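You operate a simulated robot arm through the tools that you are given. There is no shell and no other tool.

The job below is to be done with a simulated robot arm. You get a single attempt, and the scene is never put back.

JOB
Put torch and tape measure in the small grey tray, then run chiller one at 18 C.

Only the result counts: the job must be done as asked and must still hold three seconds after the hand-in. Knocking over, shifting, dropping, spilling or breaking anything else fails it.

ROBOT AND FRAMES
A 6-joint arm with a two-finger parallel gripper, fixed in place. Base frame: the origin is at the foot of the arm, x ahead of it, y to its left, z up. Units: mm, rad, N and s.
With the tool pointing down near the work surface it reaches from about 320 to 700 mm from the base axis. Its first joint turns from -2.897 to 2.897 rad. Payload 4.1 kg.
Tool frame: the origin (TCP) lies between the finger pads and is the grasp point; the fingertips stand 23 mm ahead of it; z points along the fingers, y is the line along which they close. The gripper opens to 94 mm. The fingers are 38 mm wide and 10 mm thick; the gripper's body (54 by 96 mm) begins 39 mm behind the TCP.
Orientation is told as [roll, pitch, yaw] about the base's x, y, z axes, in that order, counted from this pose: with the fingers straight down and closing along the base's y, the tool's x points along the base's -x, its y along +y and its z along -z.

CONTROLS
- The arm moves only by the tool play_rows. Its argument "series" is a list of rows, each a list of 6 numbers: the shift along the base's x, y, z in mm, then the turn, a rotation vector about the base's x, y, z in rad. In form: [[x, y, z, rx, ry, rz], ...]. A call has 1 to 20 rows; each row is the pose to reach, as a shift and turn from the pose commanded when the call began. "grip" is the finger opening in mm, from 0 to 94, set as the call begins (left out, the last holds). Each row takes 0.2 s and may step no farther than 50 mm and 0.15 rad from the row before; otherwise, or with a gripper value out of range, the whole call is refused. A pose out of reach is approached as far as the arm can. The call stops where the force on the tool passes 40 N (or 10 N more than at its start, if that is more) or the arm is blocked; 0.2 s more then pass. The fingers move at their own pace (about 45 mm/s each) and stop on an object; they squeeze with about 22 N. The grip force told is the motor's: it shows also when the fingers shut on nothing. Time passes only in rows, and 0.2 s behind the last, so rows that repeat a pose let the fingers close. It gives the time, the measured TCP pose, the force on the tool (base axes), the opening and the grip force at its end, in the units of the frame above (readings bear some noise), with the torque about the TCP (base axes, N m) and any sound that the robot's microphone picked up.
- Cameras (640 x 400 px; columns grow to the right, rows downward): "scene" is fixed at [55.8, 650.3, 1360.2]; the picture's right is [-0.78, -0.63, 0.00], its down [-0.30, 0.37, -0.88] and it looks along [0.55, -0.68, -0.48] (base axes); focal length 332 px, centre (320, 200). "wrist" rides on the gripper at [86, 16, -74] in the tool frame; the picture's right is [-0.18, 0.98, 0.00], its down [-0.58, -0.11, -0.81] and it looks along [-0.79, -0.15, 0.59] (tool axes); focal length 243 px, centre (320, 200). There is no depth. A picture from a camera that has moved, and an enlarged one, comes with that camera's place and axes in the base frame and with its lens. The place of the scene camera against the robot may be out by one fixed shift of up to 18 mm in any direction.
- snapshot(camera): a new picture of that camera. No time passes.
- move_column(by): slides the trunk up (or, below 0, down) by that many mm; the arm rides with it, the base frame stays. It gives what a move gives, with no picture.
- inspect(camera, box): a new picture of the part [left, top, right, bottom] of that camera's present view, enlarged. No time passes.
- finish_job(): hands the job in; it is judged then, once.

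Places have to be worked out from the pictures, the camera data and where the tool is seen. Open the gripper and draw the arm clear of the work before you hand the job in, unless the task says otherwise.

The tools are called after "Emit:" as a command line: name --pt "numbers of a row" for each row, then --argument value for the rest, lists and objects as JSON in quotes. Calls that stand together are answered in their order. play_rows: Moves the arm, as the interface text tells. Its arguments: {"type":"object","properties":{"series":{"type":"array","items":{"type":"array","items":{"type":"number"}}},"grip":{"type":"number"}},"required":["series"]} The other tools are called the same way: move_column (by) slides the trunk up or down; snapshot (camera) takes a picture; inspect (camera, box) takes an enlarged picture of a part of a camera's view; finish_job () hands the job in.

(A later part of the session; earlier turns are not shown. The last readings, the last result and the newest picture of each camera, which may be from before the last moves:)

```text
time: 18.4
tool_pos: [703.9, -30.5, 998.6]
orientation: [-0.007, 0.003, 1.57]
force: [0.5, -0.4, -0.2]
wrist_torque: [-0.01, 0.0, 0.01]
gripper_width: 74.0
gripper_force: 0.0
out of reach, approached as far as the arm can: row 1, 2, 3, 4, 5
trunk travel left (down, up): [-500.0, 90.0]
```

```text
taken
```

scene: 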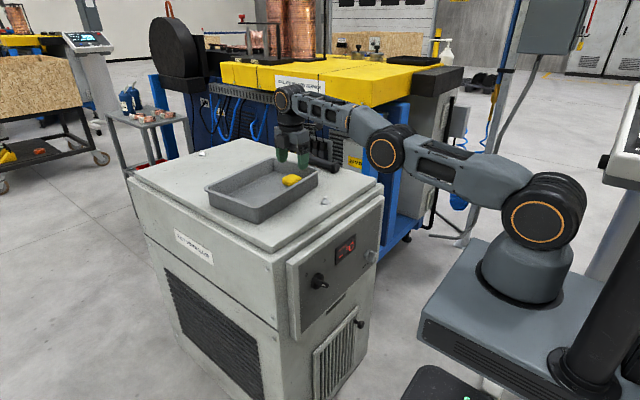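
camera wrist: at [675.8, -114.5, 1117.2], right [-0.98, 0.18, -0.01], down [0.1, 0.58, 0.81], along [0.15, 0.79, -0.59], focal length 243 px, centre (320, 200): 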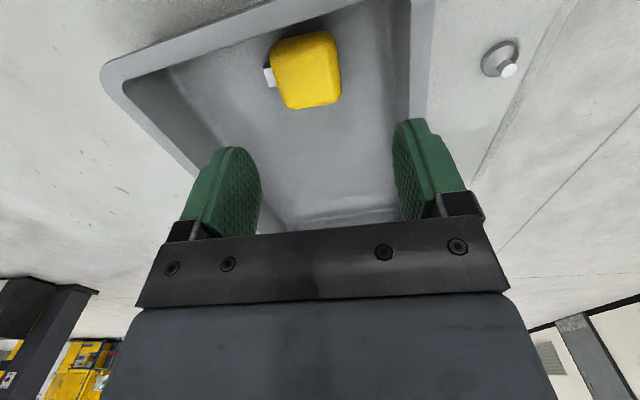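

Readings show the arm locked straight on a sphere around the shoulder. I'll first raise to free space, then swing the fingers inward while descending so the elbow folds the right way.

Emit:
play_rows --pt "0 0 40 0 0 0" --pt "0 0 80 0 0 0" --pt "0 0 120 0 0 0" --pt "0 0 150 0 0 0"

Emit:
play_rows --pt "-15 0 -35 0 0.12 0" --pt "-35 0 -72 0 0.24 0" --pt "-60 0 -105 0 0.36 0" --pt "-85 0 -120 0 0.36 0" --pt "-110 0 -120 0 0.24 0" --pt "-130 0 -110 0 0.12 0" --pt "-140 0 -100 0 0 0" --pt "-140 0 -100 0 0 0"

Emit:
snapshot --camera "scene"

```text
time: 19.4
tool_pos: [676.2, -30.1, 1107.1]
orientation: [-0.005, 0.002, 1.57]
force: [0.4, -0.4, 0.0]
wrist_torque: [0.01, 0.02, 0.0]
gripper_width: 74.0
gripper_force: 0.1
out of reach, approached as far as the arm can: row 1, 2, 3, 4
trunk travel left (down, up): [-500.0, 90.0]
```

```text
time: 21.2
tool_pos: [648.0, -31.1, 992.6]
orientation: [0.335, 0.003, 1.571]
force: [0.7, 1.2, -0.3]
wrist_torque: [0.03, 0.0, -0.01]
gripper_width: 74.0
gripper_force: 0.1
out of reach, approached as far as the arm can: row 1, 2, 3, 4, 5, 6, 7, 8
trunk travel left (down, up): [-500.0, 90.0]
```

```text
taken
```

scene: 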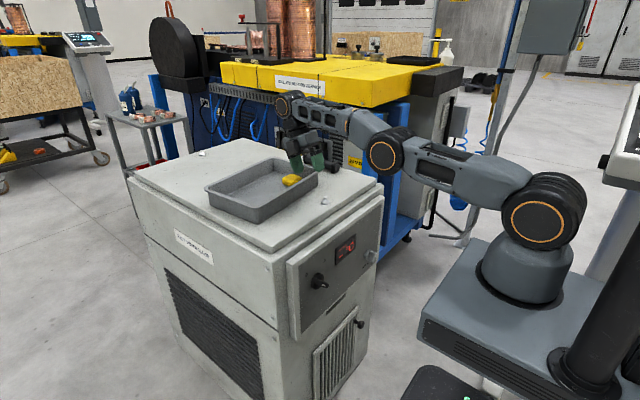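

The arm is still straight. I'll raise and untilt with an outward target, then descend along the reach sphere with a slight outward bias before pulling inward, which should let the elbow fold upward.

Emit:
play_rows --pt "18 0 30 0 -0.11 0" --pt "36 0 60 0 -0.22 0" --pt "60 0 90 0 -0.335 0" --pt "60 0 120 0 -0.335 0" --pt "60 0 120 0 -0.335 0"

Emit:
play_rows --pt "25 0 -43 0 0 0" --pt "32 0 -90 0 0 0" --pt "5 0 -120 0 0 0" --pt "-20 0 -120 0 0 0" --pt "-50 0 -100 0 0 0" --pt "-80 0 -80 0 0 0"

```text
time: 22.4
tool_pos: [677.4, -29.7, 1101.2]
orientation: [-0.001, 0.001, 1.57]
force: [0.3, 0.2, -0.1]
wrist_torque: [0.0, 0.02, -0.03]
gripper_width: 73.7
gripper_force: 0.1
out of reach, approached as far as the arm can: row 1, 2, 3, 4, 5
trunk travel left (down, up): [-500.0, 90.0]
```

```text
time: 23.8
tool_pos: [700.4, -32.5, 996.1]
orientation: [0.002, 0.001, 1.57]
force: [-0.1, -0.6, -0.9]
wrist_torque: [0.0, -0.01, 0.01]
gripper_width: 73.9
gripper_force: 0.1
out of reach, approached as far as the arm can: row 1, 2, 3, 4, 5, 6
trunk travel left (down, up): [-500.0, 90.0]
```

Still locked; with fixed orientation the solver has no reason to flex the elbow. I'll tilt the fingers inward about the wrist centre while drawing the wrist in by only a few millimetres per row.

Emit:
play_rows --pt "-20 0 1 0 0.1 0" --pt "-39 0 3 0 0.2 0" --pt "-58 0 7 0 0.3 0" --pt "-79 0 13 0 0.4 0" --pt "-100 0 20 0 0.5 0" --pt "-120 0 20 0 0.5 0" --grip 40

Emit:
snapshot --camera "scene"

```text
time: 25.2
tool_pos: [580.5, -30.3, 1017.8]
orientation: [0.499, 0.0, 1.573]
force: [0.0, -0.9, -0.3]
wrist_torque: [0.0, -0.03, 0.02]
gripper_width: 40.0
gripper_force: 0.0
out of reach, approached as far as the arm can: row 2, 3, 4
trunk travel left (down, up): [-500.0, 90.0]
```

```text
taken
```

scene: 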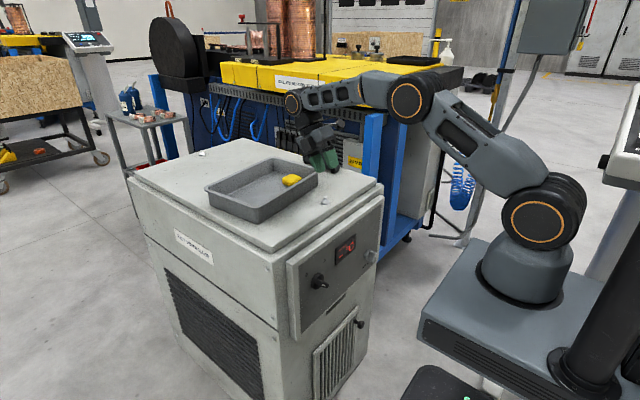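

The elbow is bent again at (580,−30,1018), and I now know to keep the wrist within about 700 mm of the shoulder. I'll raise the trunk 60 mm to gain reach, then undo the tilt and turn the tool back to its original yaw.

Emit:
move_column --by 60

Emit:
play_rows --pt "-10 10 20 0 -0.125 0" --pt "-20 20 40 0 -0.25 0" --pt "-30 30 60 0 -0.375 0" --pt "-30 50 80 0 -0.5 0"

Emit:
play_rows --pt "0 5 2 0 0 -0.143" --pt "0 10 4 0 0 -0.286" --pt "0 15 6 0 0 -0.429" --pt "0 20 8 0 0 -0.571" --pt "0 25 10 0 0 -0.714" --pt "0 30 12 0 0 -0.857" --pt "0 35 14 0 0 -1.0" --pt "0 40 16 0 0 -1.143" --pt "0 45 18 0 0 -1.286" --pt "0 48 20 0 0 -1.429" --pt "0 50 22 0 0 -1.571" --grip 94

Emit:
snapshot --camera "wrist"

Emit:
snapshot --camera "scene"

```text
time: 26.2
tool_pos: [580.4, -29.2, 1076.4]
orientation: [0.5, 0.004, 1.571]
force: [-0.7, 0.5, 0.9]
wrist_torque: [-0.02, -0.02, 0.04]
gripper_width: 40.1
gripper_force: 0.1
trunk travel left (down, up): [-560.0, 30.0]
```

```text
time: 27.2
tool_pos: [548.8, 18.8, 1159.1]
orientation: [0.0, 0.002, 1.572]
force: [-0.5, 0.3, 0.0]
wrist_torque: [-0.02, 0.05, -0.02]
gripper_width: 40.4
gripper_force: 0.1
trunk travel left (down, up): [-560.0, 30.0]
```

```text
time: 29.6
tool_pos: [549.6, 71.7, 1178.5]
orientation: [0.0, 0.002, -0.001]
force: [0.4, 0.0, -0.2]
wrist_torque: [0.01, -0.05, 0.0]
gripper_width: 94.0
gripper_force: 0.1
trunk travel left (down, up): [-560.0, 30.0]
```

```text
taken
camera wrist: at [462.5, 86.6, 1254.2], right [0.19, 0.98, 0.0], down [0.58, -0.11, 0.81], along [0.79, -0.15, -0.59], focal length 243 px, centre (320, 200)
```

wrist: 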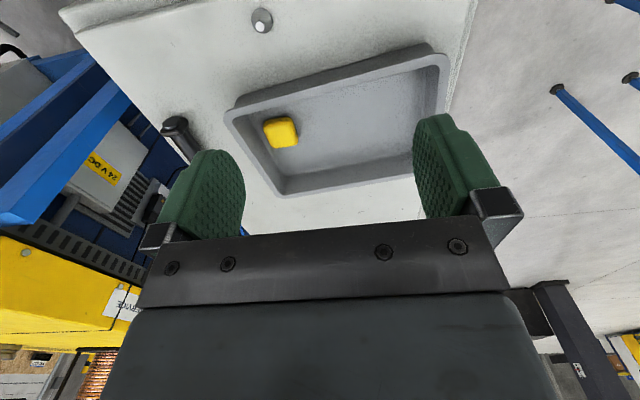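

```text
taken
```

scene: 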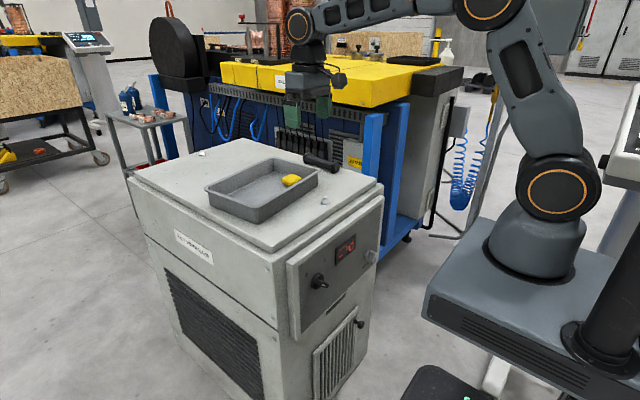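

Back to the original orientation at (550,72,1178). I'll zoom in on the tray to find its corners.

Emit:
inspect --camera "wrist" --box '[210, 20, 470, 210]'

Emit:
inspect --camera "wrist" --box '[140, 90, 320, 220]'

```text
2.11 times, centred on (340, 115) of wrist
camera zoom: at [462.5, 86.6, 1254.2], right [0.19, 0.98, 0.0], down [0.58, -0.11, 0.81], along [0.79, -0.15, -0.59], focal length 511 px, centre (278, 379)
```

zoom: 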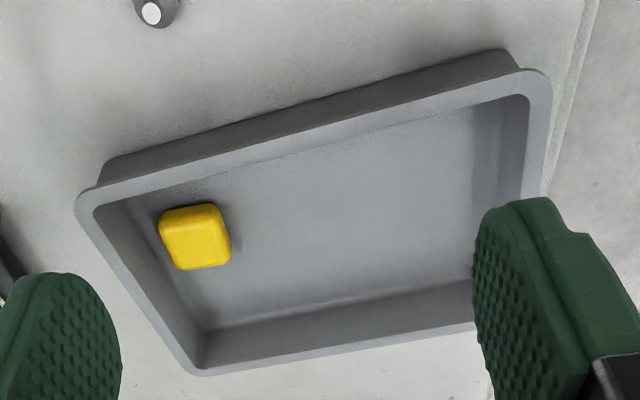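

```text
3.08 times, centred on (230, 155) of wrist
camera zoom: at [462.5, 86.6, 1254.2], right [0.19, 0.98, 0.0], down [0.58, -0.11, 0.81], along [0.79, -0.15, -0.59], focal length 746 px, centre (597, 338)
```

zoom: 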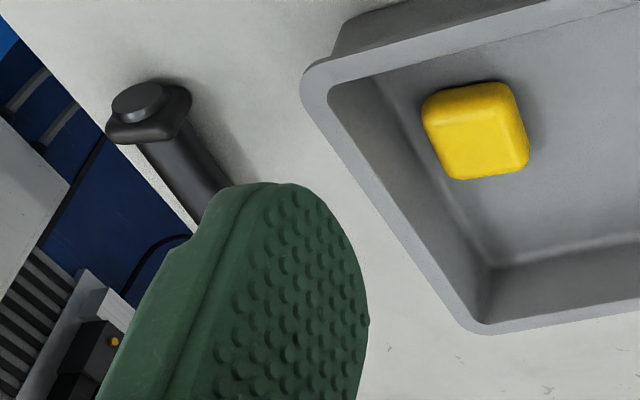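

The tray floor runs about x 645–820, y −53…189, and the tape occupies y below 0, leaving room for the torch along y. The torch needs an outward tool tilt to reach, so I'll move near it, then tilt about 0.35 rad along its axis.

Emit:
play_rows --pt "11.7 -42.8 -19.7 0 0 -0.014" --pt "23.4 -85.6 -39.4 0 0 -0.028" --pt "35 -128.4 -59 0 0 -0.042" --pt "46.7 -171.2 -78.7 0 0 -0.056" --pt "58.4 -214 -98.4 0 0 -0.07" --pt "70 -257 -118 0 0 -0.084" --grip 60

Emit:
play_rows --pt "24 -2 -2 -0.0074 -0.0872 0" --pt "48 -4 -5 -0.0147 -0.1744 0" --pt "72 -6 -8 -0.022 -0.2616 0" --pt "95 -8 -10 -0.0294 -0.3488 0" --pt "95 -8 -10 -0.0294 -0.3488 0"

Emit:
snapshot --camera "wrist"

Emit:
snapshot --camera "scene"

```text
time: 31.0
tool_pos: [620.7, -188.2, 1057.6]
orientation: [0.001, 0.002, -0.083]
force: [0.3, -0.3, -0.9]
wrist_torque: [0.02, 0.01, 0.03]
gripper_width: 59.9
gripper_force: 0.0
trunk travel left (down, up): [-560.0, 30.0]
```

```text
time: 32.2
tool_pos: [715.7, -194.8, 1048.8]
orientation: [0.0, -0.35, -0.085]
force: [0.2, 0.1, -0.3]
wrist_torque: [0.01, -0.02, 0.01]
gripper_width: 59.9
gripper_force: 0.1
trunk travel left (down, up): [-560.0, 30.0]
```

```text
taken
camera wrist: at [608.7, -170.1, 1090.4], right [0.25, 0.96, 0.06], down [0.26, -0.13, 0.96], along [0.93, -0.23, -0.28], focal length 243 px, centre (320, 200)
```

wrist: 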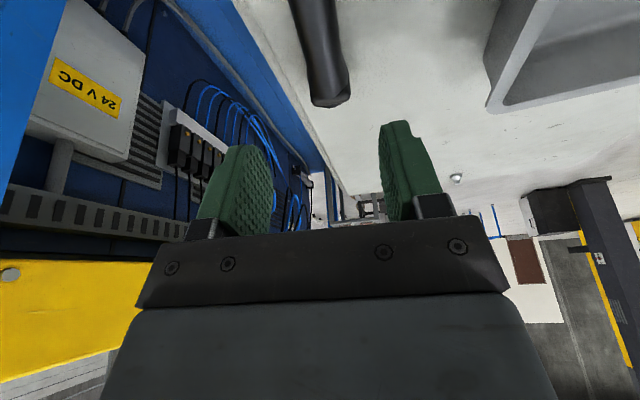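

```text
taken
```

scene: 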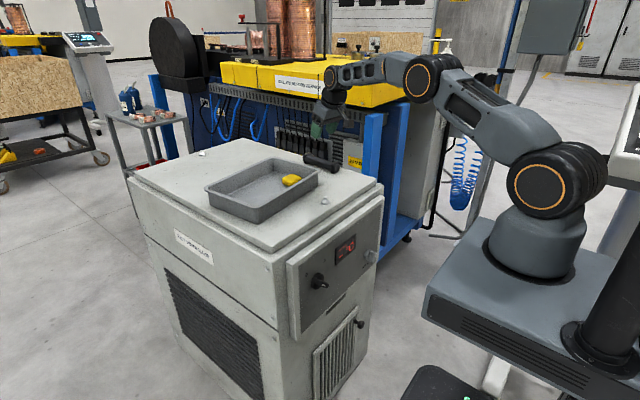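

The tilted pose was reached without straining, and the torch centreline at x≈715 is near y≈−192. I'll shift 2 mm in y and descend to z≈952.

Emit:
play_rows --pt "0 2 -35 0 0 0" --pt "0 2 -70 0 0 0" --pt "0 2 -90 0 0 0" --pt "0 2 -97 0 0 0"

Emit:
snapshot --camera "wrist"

Emit:
inspect --camera "scene" --box '[280, 110, 370, 190]'

```text
time: 33.2
tool_pos: [714.1, -192.4, 953.9]
orientation: [-0.001, -0.35, -0.084]
force: [0.1, -0.7, -0.6]
wrist_torque: [0.01, 0.01, 0.0]
gripper_width: 60.2
gripper_force: 0.0
trunk travel left (down, up): [-560.0, 30.0]
```

```text
taken
camera wrist: at [607.1, -167.1, 995.3], right [0.26, 0.96, 0.06], down [0.26, -0.13, 0.96], along [0.93, -0.23, -0.28], focal length 243 px, centre (320, 200)
```

wrist: 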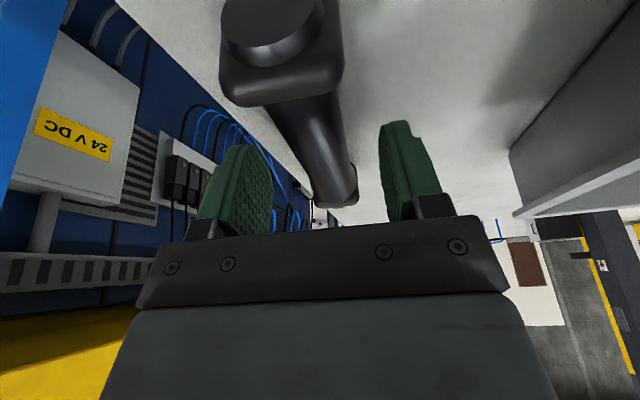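

```text
5.00 times, centred on (325, 150) of scene
camera zoom: at [55.8, 650.3, 1360.2], right [-0.78, -0.63, 0.0], down [-0.3, 0.37, -0.88], along [0.55, -0.68, -0.48], focal length 1658 px, centre (295, 450)
```

zoom: 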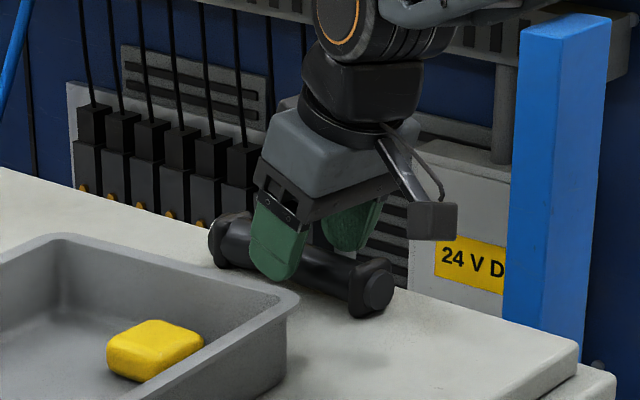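

The fingers straddle the torch body and the gripper clears its end flange. I'll go down the remaining 11 mm and check the force.

Emit:
play_rows --pt "0 0 -5 0 0 0" --pt "0 0 -9 0 0 0" --pt "0 0 -12 0 0 0"

Emit:
inspect --camera "scene" --box '[295, 135, 345, 180]'

```text
time: 34.0
tool_pos: [714.6, -191.6, 942.5]
orientation: [0.0, -0.349, -0.083]
force: [0.6, -0.1, 0.0]
wrist_torque: [-0.04, 0.0, 0.02]
gripper_width: 59.8
gripper_force: 0.1
trunk travel left (down, up): [-560.0, 30.0]
```

```text
8.89 times, centred on (320, 158) of scene
camera zoom: at [55.8, 650.3, 1360.2], right [-0.78, -0.63, 0.0], down [-0.3, 0.37, -0.88], along [0.55, -0.68, -0.48], focal length 2948 px, centre (320, 578)
```

zoom: 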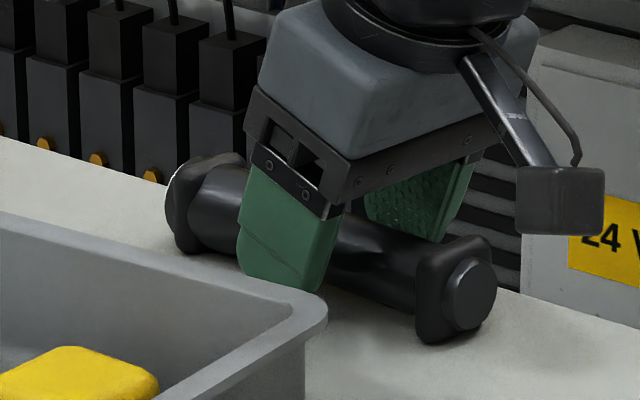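

No contact yet and the fingers cover the torch body well. I'll close the gripper.

Emit:
play_rows --pt "0 0 0 0 0 0" --pt "0 0 0 0 0 0" --pt "0 0 0 0 0 0" --pt "0 0 0 0 0 0" --pt "0 0 0 0 0 0" --grip 8

Emit:
play_rows --pt "0 0 6 0 0 0" --pt "0 0 12 0 0 0" --pt "0 0 20 0 0 0" --pt "0 0 30 0 0 0" --pt "0 0 30 0 0 0"

Emit:
inspect --camera "scene" --box '[280, 110, 370, 190]'

Emit:
snapshot --camera "wrist"

```text
time: 35.2
tool_pos: [715.1, -192.1, 943.7]
orientation: [-0.001, -0.347, -0.085]
force: [-0.6, 0.3, 1.8]
wrist_torque: [0.07, -0.19, 0.14]
gripper_width: 27.9
gripper_force: 21.9
trunk travel left (down, up): [-560.0, 30.0]
```

```text
time: 36.4
tool_pos: [714.2, -192.4, 973.0]
orientation: [0.0, -0.348, -0.084]
force: [0.8, 0.4, -2.6]
wrist_torque: [0.0, 0.02, 0.02]
gripper_width: 28.0
gripper_force: 22.0
trunk travel left (down, up): [-560.0, 30.0]
```

```text
5.00 times, centred on (325, 150) of scene
camera zoom: at [55.8, 650.3, 1360.2], right [-0.78, -0.63, 0.0], down [-0.3, 0.37, -0.88], along [0.55, -0.68, -0.48], focal length 1658 px, centre (295, 450)
```

zoom: 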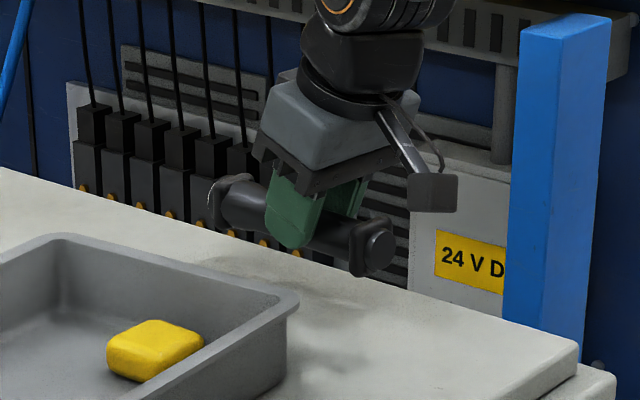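

```text
taken
camera wrist: at [608.4, -167.9, 1013.4], right [0.25, 0.96, 0.06], down [0.26, -0.13, 0.96], along [0.93, -0.23, -0.29], focal length 243 px, centre (320, 200)
```

wrist: 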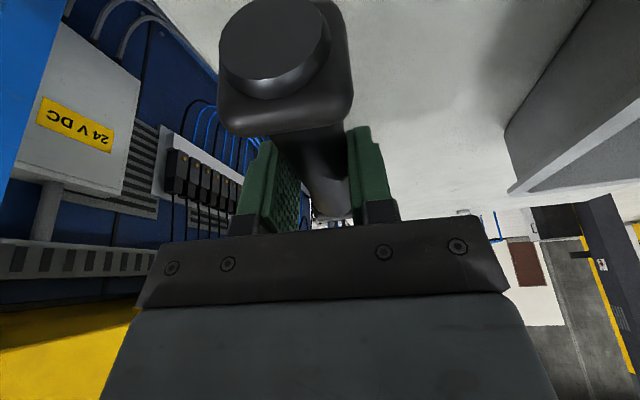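

The torch is held level at 28 mm with almost no twisting torque. I'll lift it clear and shift in +y away from the machine before turning it.

Emit:
play_rows --pt "0 0 25 0 0 0" --pt "0 0 48 0 0 0" --pt "-8 35 50 0 0 0" --pt "-16 70 50 0 0 0" --pt "-24 100 50 0 0 0" --pt "-32 130 50 0 0 0"

Emit:
play_rows --pt "0 12 0 0 0 0.145" --pt "0 24 0 0 0 0.29" --pt "0 36 0 0 0 0.434" --pt "0 49 0 0 0 0.579" --pt "0 61 0 0 0 0.724" --pt "0 73 0 0 0 0.868" --pt "0 85 0 0 0 1.013" --pt "0 97 0 0 0 1.158" --pt "0 110 0 0 0 1.303" --pt "0 122 0 0 0 1.447" --pt "0 134 0 0 0 1.592" --pt "0 146 0 0 0 1.737" --pt "0 146 0 0 0 1.737"

Emit:
snapshot --camera "wrist"

Emit:
inspect --camera "scene" --box '[190, 70, 370, 220]'

```text
time: 37.8
tool_pos: [681.7, -62.3, 1021.8]
orientation: [0.001, -0.35, -0.083]
force: [0.4, 0.8, -1.3]
wrist_torque: [0.01, -0.01, -0.06]
gripper_width: 27.9
gripper_force: 22.0
trunk travel left (down, up): [-560.0, 30.0]
```

```text
time: 40.6
tool_pos: [682.2, 84.9, 1021.7]
orientation: [0.0, -0.352, 1.655]
force: [0.3, -0.3, -1.8]
wrist_torque: [0.03, -0.02, -0.01]
gripper_width: 27.6
gripper_force: 22.0
trunk travel left (down, up): [-560.0, 30.0]
```

```text
taken
camera wrist: at [674.4, -23.7, 1062.3], right [-0.99, 0.09, 0.06], down [0.09, 0.28, 0.96], along [0.07, 0.96, -0.29], focal length 243 px, centre (320, 200)
```

wrist: 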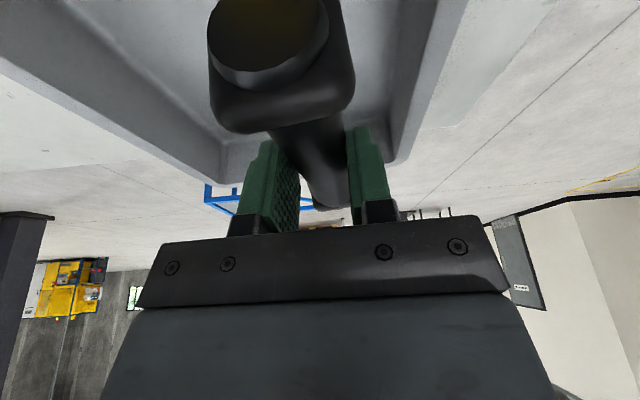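

```text
2.67 times, centred on (280, 145) of scene
camera zoom: at [55.8, 650.3, 1360.2], right [-0.78, -0.63, 0.0], down [-0.3, 0.37, -0.88], along [0.55, -0.68, -0.48], focal length 884 px, centre (427, 347)
```

zoom: 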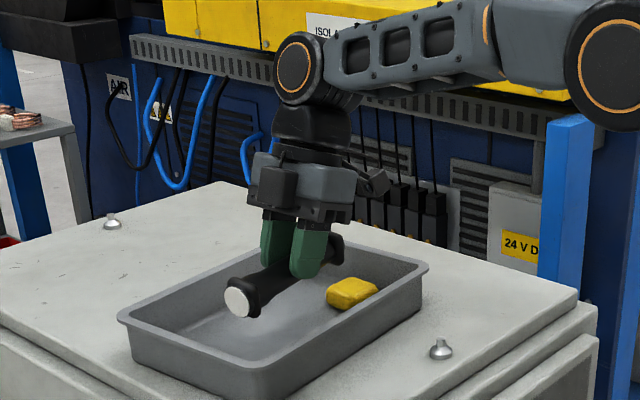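

The torch is lined up along the tray's long side, between the tape and the left wall. I'll lower it to z≈953 and then step down to contact.

Emit:
play_rows --pt "1 -2 -20 0 0 0" --pt "2 -4 -40 0 0 0" --pt "3 -4 -56 0 0 0" --pt "3 -4 -68 0 0 0"

Emit:
inspect --camera "scene" --box '[200, 120, 340, 225]'

Emit:
snapshot --camera "wrist"

```text
time: 41.6
tool_pos: [685.4, 80.8, 956.9]
orientation: [-0.002, -0.349, 1.654]
force: [0.6, 1.2, 7.8]
wrist_torque: [0.66, 0.18, -0.04]
gripper_width: 28.2
gripper_force: 22.2
trunk travel left (down, up): [-560.0, 30.0]
```

```text
3.81 times, centred on (270, 172) of scene
camera zoom: at [55.8, 650.3, 1360.2], right [-0.78, -0.63, 0.0], down [-0.3, 0.37, -0.88], along [0.55, -0.68, -0.48], focal length 1263 px, centre (510, 305)
```

zoom: 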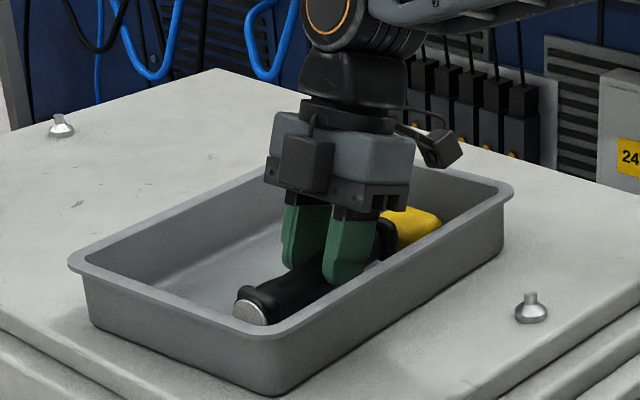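

```text
taken
camera wrist: at [677.2, -27.9, 997.2], right [-0.99, 0.09, 0.06], down [0.08, 0.28, 0.96], along [0.07, 0.96, -0.28], focal length 243 px, centre (320, 200)
```

wrist: 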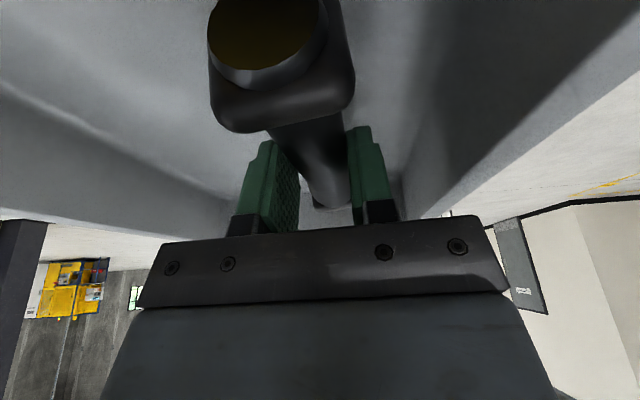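

Contact came early, and the torque puts it about 85 mm ahead at the lens end. I'll zoom in to see what the lens end touches.

Emit:
inspect --camera "scene" --box '[235, 165, 315, 215]'

Emit:
inspect --camera "wrist" --box '[200, 0, 440, 230]'

```text
8.00 times, centred on (275, 190) of scene
camera zoom: at [55.8, 650.3, 1360.2], right [-0.78, -0.63, 0.0], down [-0.3, 0.37, -0.88], along [0.55, -0.68, -0.48], focal length 2653 px, centre (680, 280)
```

zoom: 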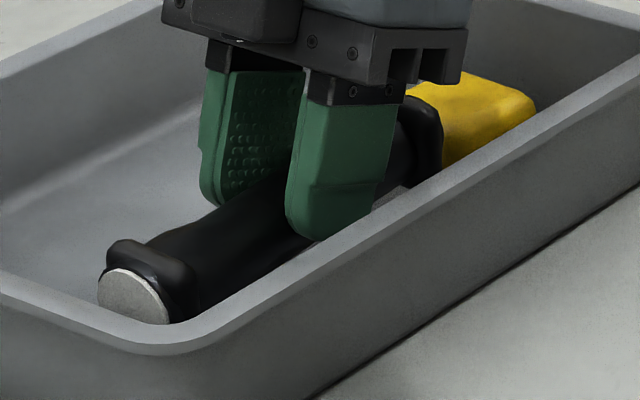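

```text
1.74 times, centred on (320, 115) of wrist
camera zoom: at [677.2, -27.9, 997.2], right [-0.99, 0.09, 0.06], down [0.08, 0.28, 0.96], along [0.07, 0.96, -0.28], focal length 422 px, centre (320, 348)
```

zoom: 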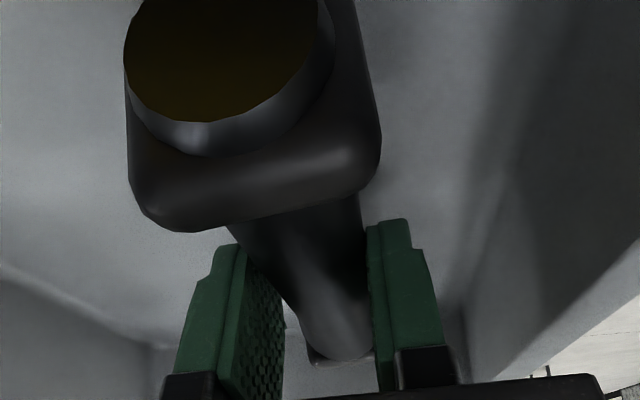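

The lens end seems to sit slightly low in the grip, so it reached the floor first. I'll lower a few more millimetres gently so the torch levels itself.

Emit:
play_rows --pt "0 0 -1 0 0 0" --pt "0 0 -2 0 0 0" --pt "0 0 -3 0 0 0"

```text
time: 42.4
tool_pos: [685.4, 79.9, 950.7]
orientation: [0.003, -0.349, 1.653]
force: [1.0, -0.8, -1.6]
wrist_torque: [0.02, -0.05, -0.38]
gripper_width: 26.1
gripper_force: 22.3
trunk travel left (down, up): [-560.0, 30.0]
```

The force dropped and the opening shrank from 28 to 26 mm, so the torch has shifted in the grip. I'll check how it lies.

Emit:
inspect --camera "scene" --box '[235, 165, 315, 215]'

Emit:
inspect --camera "wrist" --box '[200, 0, 440, 230]'

```text
8.00 times, centred on (275, 190) of scene
camera zoom: at [55.8, 650.3, 1360.2], right [-0.78, -0.63, 0.0], down [-0.3, 0.37, -0.88], along [0.55, -0.68, -0.48], focal length 2653 px, centre (680, 280)
```

zoom: 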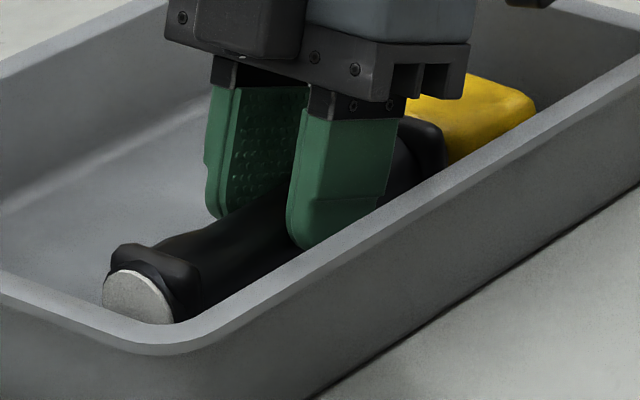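

```text
1.74 times, centred on (320, 115) of wrist
camera zoom: at [677.1, -28.5, 991.4], right [-0.99, 0.09, 0.06], down [0.09, 0.28, 0.96], along [0.07, 0.96, -0.29], focal length 422 px, centre (320, 348)
```

zoom: 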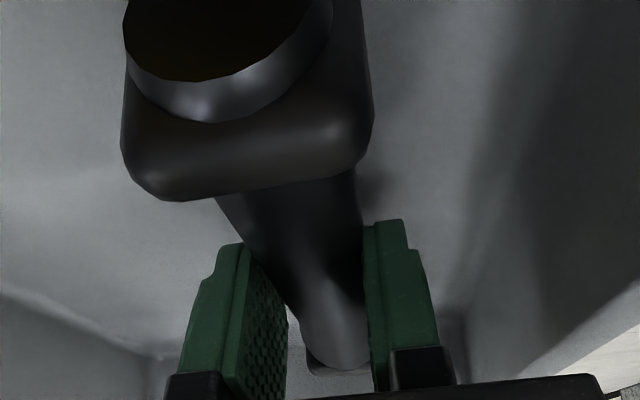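

The torch now hangs about level, with its weight still on the tool. I'll lower another few millimetres to touch the tray floor.

Emit:
play_rows --pt "0 0 -1 0 0 0" --pt "0 0 -2 0 0 0" --pt "0 0 -3 0 0 0"

```text
time: 43.2
tool_pos: [685.5, 79.4, 949.4]
orientation: [-0.002, -0.349, 1.654]
force: [0.1, -0.2, 5.4]
wrist_torque: [-0.23, -0.09, -0.03]
gripper_width: 26.8
gripper_force: 22.0
trunk travel left (down, up): [-560.0, 30.0]
```

Now the head end is touching with about 5 N, so the torch is essentially lying on the tray floor. I'll open the fingers to release it.

Emit:
play_rows --pt "0 0 0 0 0 0" --pt "0 0 0 0 0 0" --pt "0 0 0 0 0 0" --pt "0 0 0 0 0 0" --grip 50

Emit:
inspect --camera "scene" --box '[225, 150, 325, 220]'

Emit:
snapshot --camera "wrist"

```text
time: 44.2
tool_pos: [685.5, 81.3, 949.2]
orientation: [0.001, -0.349, 1.654]
force: [0.5, 0.5, 0.0]
wrist_torque: [-0.02, -0.02, 0.03]
gripper_width: 49.9
gripper_force: 0.2
trunk travel left (down, up): [-560.0, 30.0]
```

```text
5.71 times, centred on (275, 185) of scene
camera zoom: at [55.8, 650.3, 1360.2], right [-0.78, -0.63, 0.0], down [-0.3, 0.37, -0.88], along [0.55, -0.68, -0.48], focal length 1895 px, centre (577, 286)
```

zoom: 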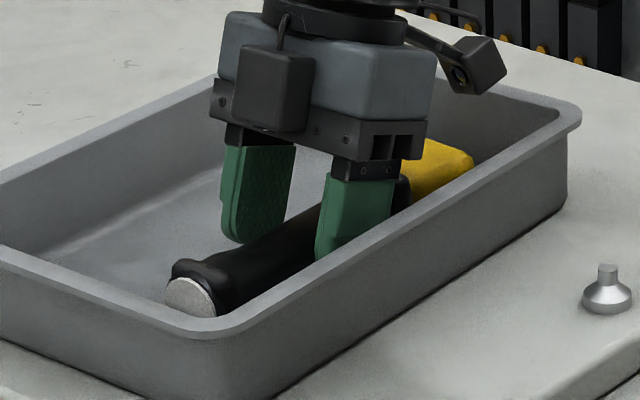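

```text
taken
camera wrist: at [677.1, -28.7, 989.5], right [-0.99, 0.09, 0.06], down [0.09, 0.28, 0.96], along [0.07, 0.96, -0.29], focal length 243 px, centre (320, 200)
```

wrist: 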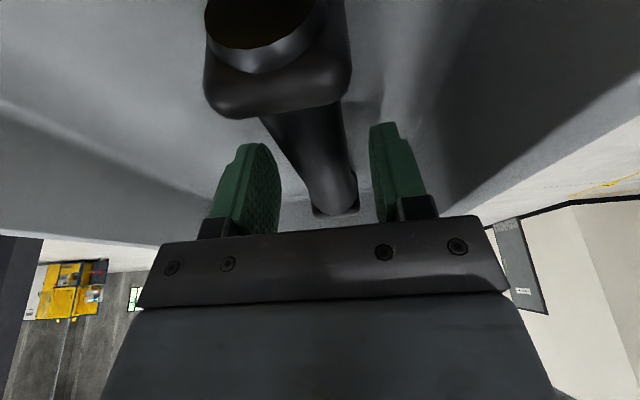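

The torch lies flat and free in the tray. I'll rise straight up, then draw inward once clear of the rim.

Emit:
play_rows --pt "0 0 20 0 0 0" --pt "0 0 45 0 0 0" --pt "-5 0 75 0 0 0" --pt "-25 0 110 0 0 0" --pt "-55 0 140 0 0 0" --pt "-95 0 165 0 0 0"

Emit:
inspect --camera "scene" --box '[190, 130, 350, 230]'

```text
time: 45.6
tool_pos: [588.4, 80.5, 1115.7]
orientation: [0.0, -0.348, 1.654]
force: [-0.3, 0.6, -1.5]
wrist_torque: [0.02, 0.03, 0.0]
gripper_width: 50.1
gripper_force: 0.1
trunk travel left (down, up): [-560.0, 30.0]
```

```text
4.00 times, centred on (270, 180) of scene
camera zoom: at [55.8, 650.3, 1360.2], right [-0.78, -0.63, 0.0], down [-0.3, 0.37, -0.88], along [0.55, -0.68, -0.48], focal length 1326 px, centre (520, 280)
```

zoom: 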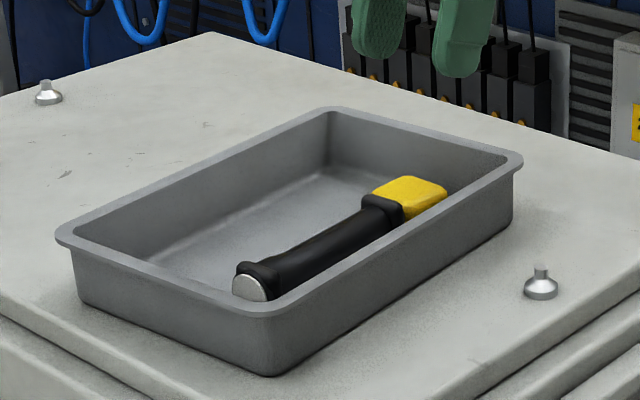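

Both items now rest in the tray. Next is the panel: I'll retract, turn the tool back to face forward, and lower so the wrist camera looks straight at the chiller panel.

Emit:
play_rows --pt "-15 0 0 0 0 -0.138" --pt "-30 0 0 0 0 -0.276" --pt "-45 -1 0 0 0 -0.414" --pt "-60 -2 0 0 0 -0.551" --pt "-75 -3 0 0 0 -0.689" --pt "-90 -4 0 0 0 -0.827" --pt "-105 -5 0 0 0 -0.965" --pt "-120 -6 0 0 0 -1.103" --pt "-135 -7 0 0 0 -1.24" --pt "-150 -8 0 0 0 -1.378" --pt "-165 -9 0 0 0 -1.516" --pt "-180 -10 0 0 0 -1.654" --grip 94

Emit:
play_rows --pt "-5 0 -40 0 -0.05 0" --pt "-10 0 -80 0 -0.1 0" --pt "-20 -2 -120 0 -0.15 0" --pt "-30 -4 -160 0 -0.2 0" --pt "-40 -6 -200 0 -0.25 0" --pt "-50 -8 -240 0 -0.29 0"

Emit:
snapshot --camera "wrist"

Emit:
snapshot --camera "scene"

```text
time: 48.2
tool_pos: [410.1, 70.4, 1113.1]
orientation: [-0.001, -0.35, -0.001]
force: [0.9, 0.4, -0.1]
wrist_torque: [0.04, 0.0, -0.02]
gripper_width: 94.2
gripper_force: 0.0
trunk travel left (down, up): [-560.0, 30.0]
```

```text
time: 49.6
tool_pos: [394.5, 77.6, 914.7]
orientation: [-0.035, -0.614, 0.015]
force: [-0.3, -0.3, 0.5]
wrist_torque: [0.03, 0.0, -0.04]
gripper_width: 94.0
gripper_force: 0.1
out of reach, approached as far as the arm can: row 3, 4, 5, 6
trunk travel left (down, up): [-560.0, 30.0]
```

```text
taken
camera wrist: at [279.2, 94.5, 925.4], right [0.16, 0.98, 0.08], down [0.01, -0.08, 1.0], along [0.99, -0.15, -0.02], focal length 243 px, centre (320, 200)
```

wrist: 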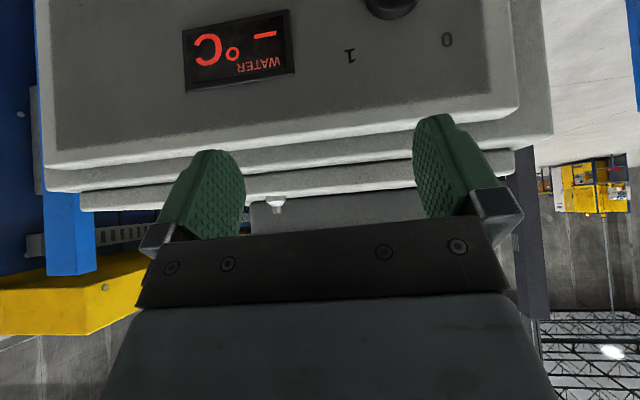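

```text
taken
```

scene: 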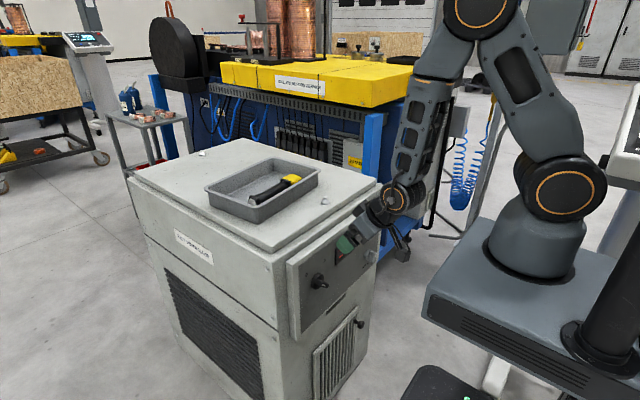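

The arm hit its folded-elbow limit, so I'll raise the trunk the last 30 mm and come down along a path farther out. From here the panel labels read "0" on the +y side and "1" on the −y side above the main switch.

Emit:
move_column --by 30

Emit:
play_rows --pt "30 0 -15 0 0 0" --pt "35 0 -50 0 0 0" --pt "28 0 -90 0 0 0" --pt "12 -3 -125 0 0 0" --pt "-8 -6 -150 0 0 0" --pt "-25 -9 -170 0 0 0" --pt "-45 -12 -188 0 0 0"

Emit:
snapshot --camera "wrist"

Emit:
snapshot --camera "scene"

```text
time: 50.4
tool_pos: [393.8, 77.4, 944.7]
orientation: [-0.038, -0.613, 0.015]
force: [-0.2, -0.2, 0.1]
wrist_torque: [0.03, 0.0, 0.0]
gripper_width: 94.0
gripper_force: 0.1
trunk travel left (down, up): [-590.0, 0.0]
```

```text
time: 52.0
tool_pos: [418.1, 21.2, 769.0]
orientation: [-0.158, -0.58, 0.084]
force: [0.3, -0.8, -0.5]
wrist_torque: [0.07, 0.06, 0.01]
gripper_width: 94.1
gripper_force: 0.1
out of reach, approached as far as the arm can: row 2, 3, 4, 5, 6, 7
trunk travel left (down, up): [-590.0, 0.0]
```

```text
taken
camera wrist: at [303.7, 38.3, 781.7], right [0.16, 0.99, -0.03], down [0.04, 0.02, 1.0], along [0.99, -0.16, -0.04], focal length 243 px, centre (320, 200)
```

wrist: 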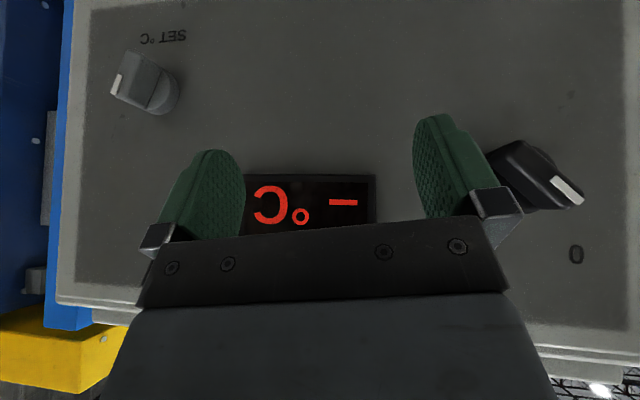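

```text
taken
```

scene: 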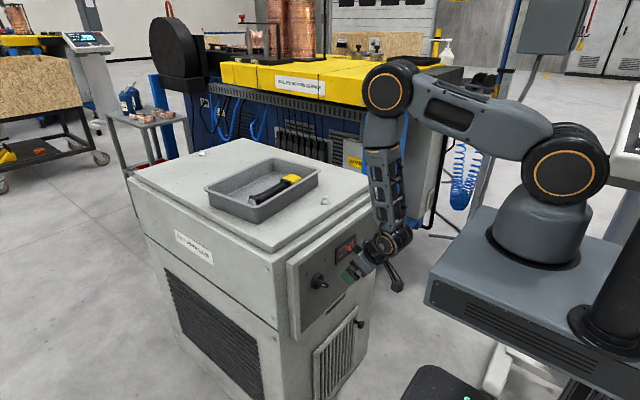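

The wrist can't bend forward enough with the shoulder this high; the trunk needs to be low so the forearm comes in nearly level. I'll back up and out, correcting the small roll error, before making the tool horizontal.

Emit:
play_rows --pt "-10 8 30 0.03 0 0" --pt "0 16 75 0.07 0 0" --pt "8 24 120 0.1 0 0" --pt "15 32 165 0.132 0 0.003" --pt "30 40 210 0.132 0 0.003" --pt "45 40 250 0.132 0 0.003"

Emit:
snapshot --camera "scene"

```text
time: 53.4
tool_pos: [459.7, 64.2, 1022.2]
orientation: [-0.002, -0.584, 0.004]
force: [0.5, -0.4, 0.4]
wrist_torque: [-0.05, 0.0, -0.02]
gripper_width: 94.2
gripper_force: 0.1
out of reach, approached as far as the arm can: row 1, 2, 3, 4
trunk travel left (down, up): [-590.0, 0.0]
```

```text
taken
```

scene: 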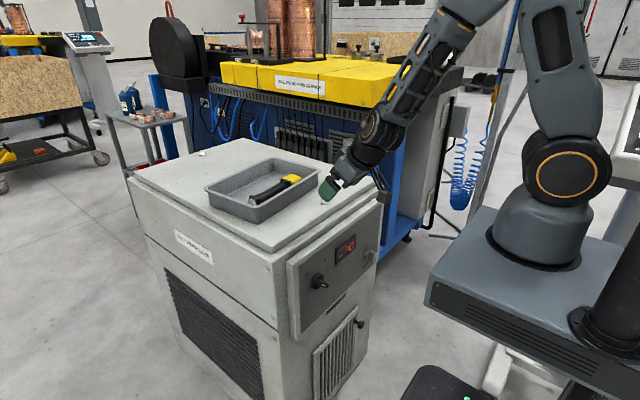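

The pose recovered properly. Now I'll raise while pitching the tool forward to horizontal.

Emit:
play_rows --pt "8 0 40 0 -0.123 0" --pt "16 0 80 0 -0.247 0" --pt "24 0 120 0 -0.37 0" --pt "28 0 160 0 -0.494 0" --pt "30 0 200 0 -0.617 0" --pt "30 0 240 0 -0.741 0" --pt "25 0 280 0 -0.864 0" --pt "20 0 318 0 -0.987 0"

Emit:
snapshot --camera "scene"

```text
time: 55.2
tool_pos: [480.8, 64.1, 1340.7]
orientation: [-2.503, -1.567, 2.502]
force: [0.4, -0.4, 0.4]
wrist_torque: [0.0, -0.02, 0.0]
gripper_width: 94.1
gripper_force: 0.1
trunk travel left (down, up): [-590.0, 0.0]
```

```text
taken
```

scene: 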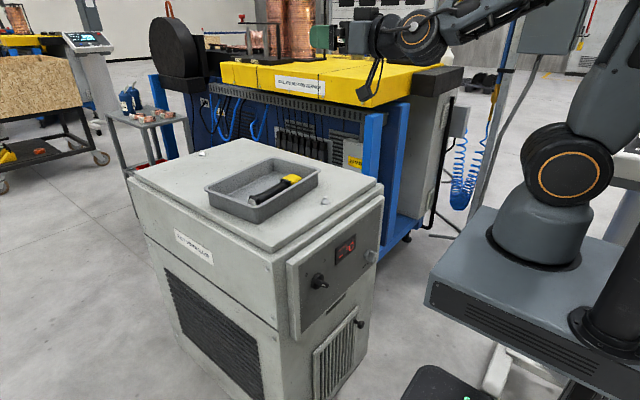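

The tool is now horizontal at z≈1341. I'll retract to x≈390 so the fingers clear the panel, and check that it's reachable.

Emit:
play_rows --pt "-25 0 0 0 0 0" --pt "-50 0 0 0 0 0" --pt "-75 0 0 0 0 0" --pt "-90 0 0 0 0 0"

Emit:
snapshot --camera "wrist"

```text
time: 56.2
tool_pos: [396.5, 65.4, 1348.5]
orientation: [-1.779, -1.567, 1.777]
force: [0.1, 0.1, -0.1]
wrist_torque: [0.01, -0.03, -0.01]
gripper_width: 93.9
gripper_force: 0.1
out of reach, approached as far as the arm can: row 3, 4
trunk travel left (down, up): [-590.0, 0.0]
```

```text
taken
camera wrist: at [321.1, 81.4, 1262.8], right [0.0, 0.98, 0.18], down [-0.81, -0.11, 0.58], along [0.59, -0.15, 0.79], focal length 243 px, centre (320, 200)
```

wrist: 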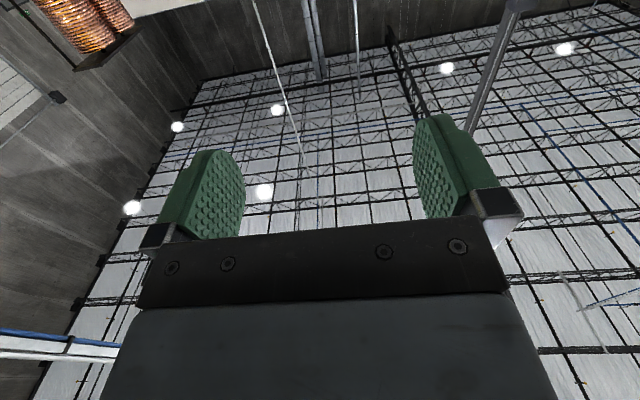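

The folded limit is near x≈397, which still leaves the fingertips about 25 mm short of the knob handles. I'll narrow the gripper and lower the trunk in stages.

Emit:
play_rows --pt "0 0 0 0 0 0" --pt "0 0 0 0 0 0" --pt "0 0 0 0 0 0" --grip 40

Emit:
move_column --by -200

Emit:
move_column --by -180

Emit:
snapshot --camera "scene"

Emit:
snapshot --camera "wrist"

```text
time: 57.0
tool_pos: [396.6, 66.2, 1349.8]
orientation: [-2.067, -1.569, 2.067]
force: [0.4, 0.1, 0.0]
wrist_torque: [0.02, 0.0, -0.04]
gripper_width: 40.0
gripper_force: 0.1
trunk travel left (down, up): [-590.0, 0.0]
```

```text
time: 59.1
tool_pos: [398.9, 67.9, 1140.6]
orientation: [-0.427, -1.502, 0.429]
force: [-0.6, 0.2, -0.1]
wrist_torque: [0.01, -0.03, 0.02]
gripper_width: 39.8
gripper_force: 0.0
trunk travel left (down, up): [-390.0, 200.0]
```

```text
time: 61.3
tool_pos: [403.7, 73.7, 1058.8]
orientation: [-0.411, -1.447, 0.422]
force: [-0.4, -0.3, 0.4]
wrist_torque: [0.0, 0.02, 0.03]
gripper_width: 39.8
gripper_force: 0.0
trunk travel left (down, up): [-343.0, 247.0]
stopped: the arm was blocked; the commanded pose is now the measured one
```

```text
taken
```

scene: 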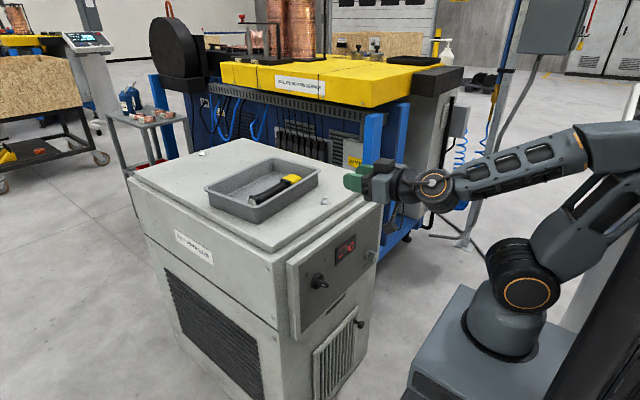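

```text
taken
camera wrist: at [318.6, 83.4, 981.9], right [0.01, 0.99, 0.13], down [-0.73, -0.09, 0.67], along [0.68, -0.1, 0.73], focal length 243 px, centre (320, 200)
```

wrist: 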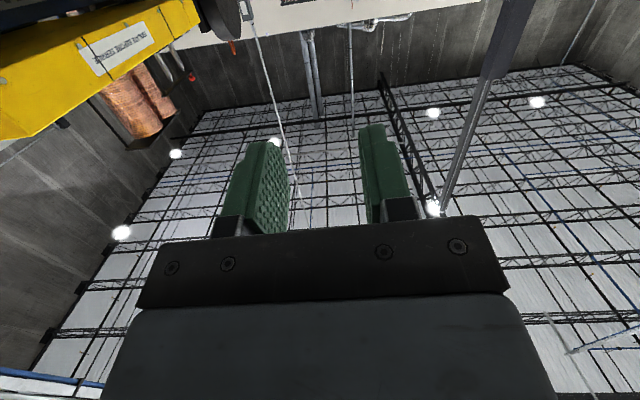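

The elbow backed into the mast when the arm was folded so tightly. The panel face triangulates to x≈481, so I'll move to x≈437 at y≈40, between the handles, which keeps the elbow forward, and level the tool again.

Emit:
play_rows --pt "12 -10 10 0 -0.03 0" --pt "24 -22 20 0 -0.07 0" --pt "33 -34 32 0 -0.113 0" --pt "33 -34 32 0 -0.113 0" --grip 10

Emit:
snapshot --camera "scene"

```text
time: 62.3
tool_pos: [437.3, 38.0, 1087.3]
orientation: [-1.66, -1.521, 1.664]
force: [0.4, 0.8, 0.5]
wrist_torque: [0.0, -0.01, -0.01]
gripper_width: 10.1
gripper_force: 0.0
out of reach, approached as far as the arm can: row 1
trunk travel left (down, up): [-343.0, 247.0]
```

```text
taken
```

scene: 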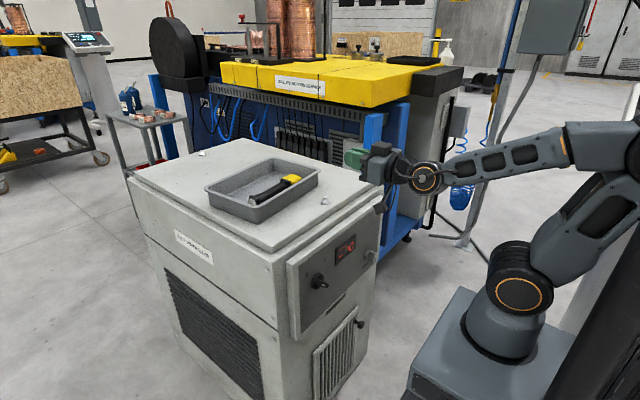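

The tool is level at (437,38,1087). I'll lower the trunk 160 mm and check that nothing is blocked.

Emit:
move_column --by -80

Emit:
move_column --by -80

Emit:
snapshot --camera "scene"

```text
time: 63.5
tool_pos: [436.6, 37.4, 1005.8]
orientation: [-1.62, -1.521, 1.626]
force: [-0.1, 0.2, -0.5]
wrist_torque: [0.0, -0.01, 0.01]
gripper_width: 10.1
gripper_force: 0.1
trunk travel left (down, up): [-263.0, 327.0]
```

```text
time: 64.7
tool_pos: [438.0, 38.5, 927.0]
orientation: [-1.621, -1.521, 1.626]
force: [-0.3, 0.7, -0.5]
wrist_torque: [-0.03, -0.04, 0.01]
gripper_width: 9.9
gripper_force: 0.2
trunk travel left (down, up): [-183.0, 407.0]
```

```text
taken
```

scene: 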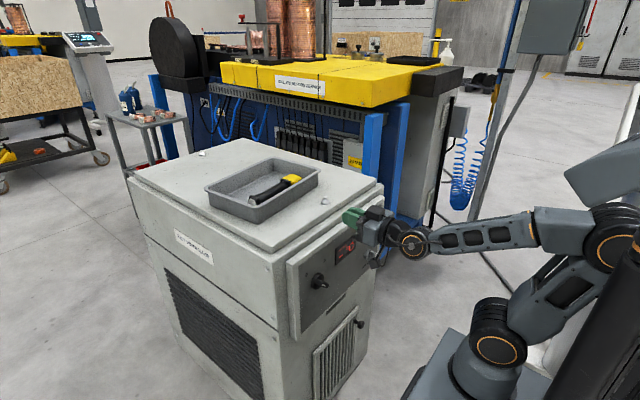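

The descent is clear so far, with the fingers in front of the panel's top edge. I'll continue lowering the trunk.

Emit:
move_column --by -80

Emit:
move_column --by -80

Emit:
snapshot --camera "scene"

Emit:
snapshot --camera "wrist"

```text
time: 65.8
tool_pos: [436.0, 37.7, 846.4]
orientation: [-1.621, -1.521, 1.627]
force: [0.3, 0.1, 0.8]
wrist_torque: [0.0, -0.02, 0.02]
gripper_width: 10.0
gripper_force: 0.1
trunk travel left (down, up): [-103.0, 487.0]
```

```text
time: 67.0
tool_pos: [436.7, 39.2, 767.2]
orientation: [-1.622, -1.523, 1.627]
force: [-0.2, -0.1, -1.2]
wrist_torque: [0.04, -0.04, -0.02]
gripper_width: 10.1
gripper_force: 0.1
trunk travel left (down, up): [-23.0, 567.0]
```

```text
taken
```

scene: 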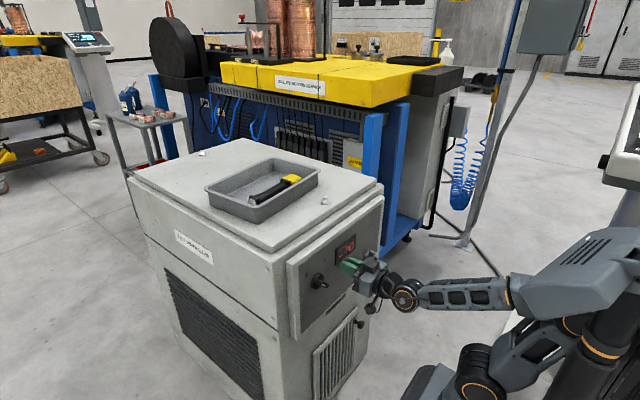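

```text
taken
camera wrist: at [361.6, 48.7, 679.9], right [-0.01, 0.99, 0.14], down [-0.81, -0.09, 0.58], along [0.59, -0.11, 0.8], focal length 243 px, centre (320, 200)
```

wrist: 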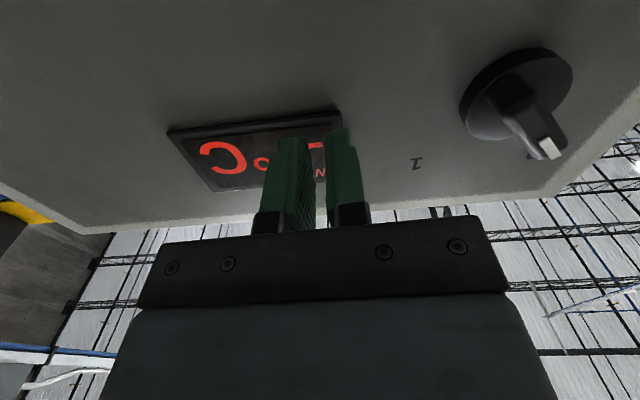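

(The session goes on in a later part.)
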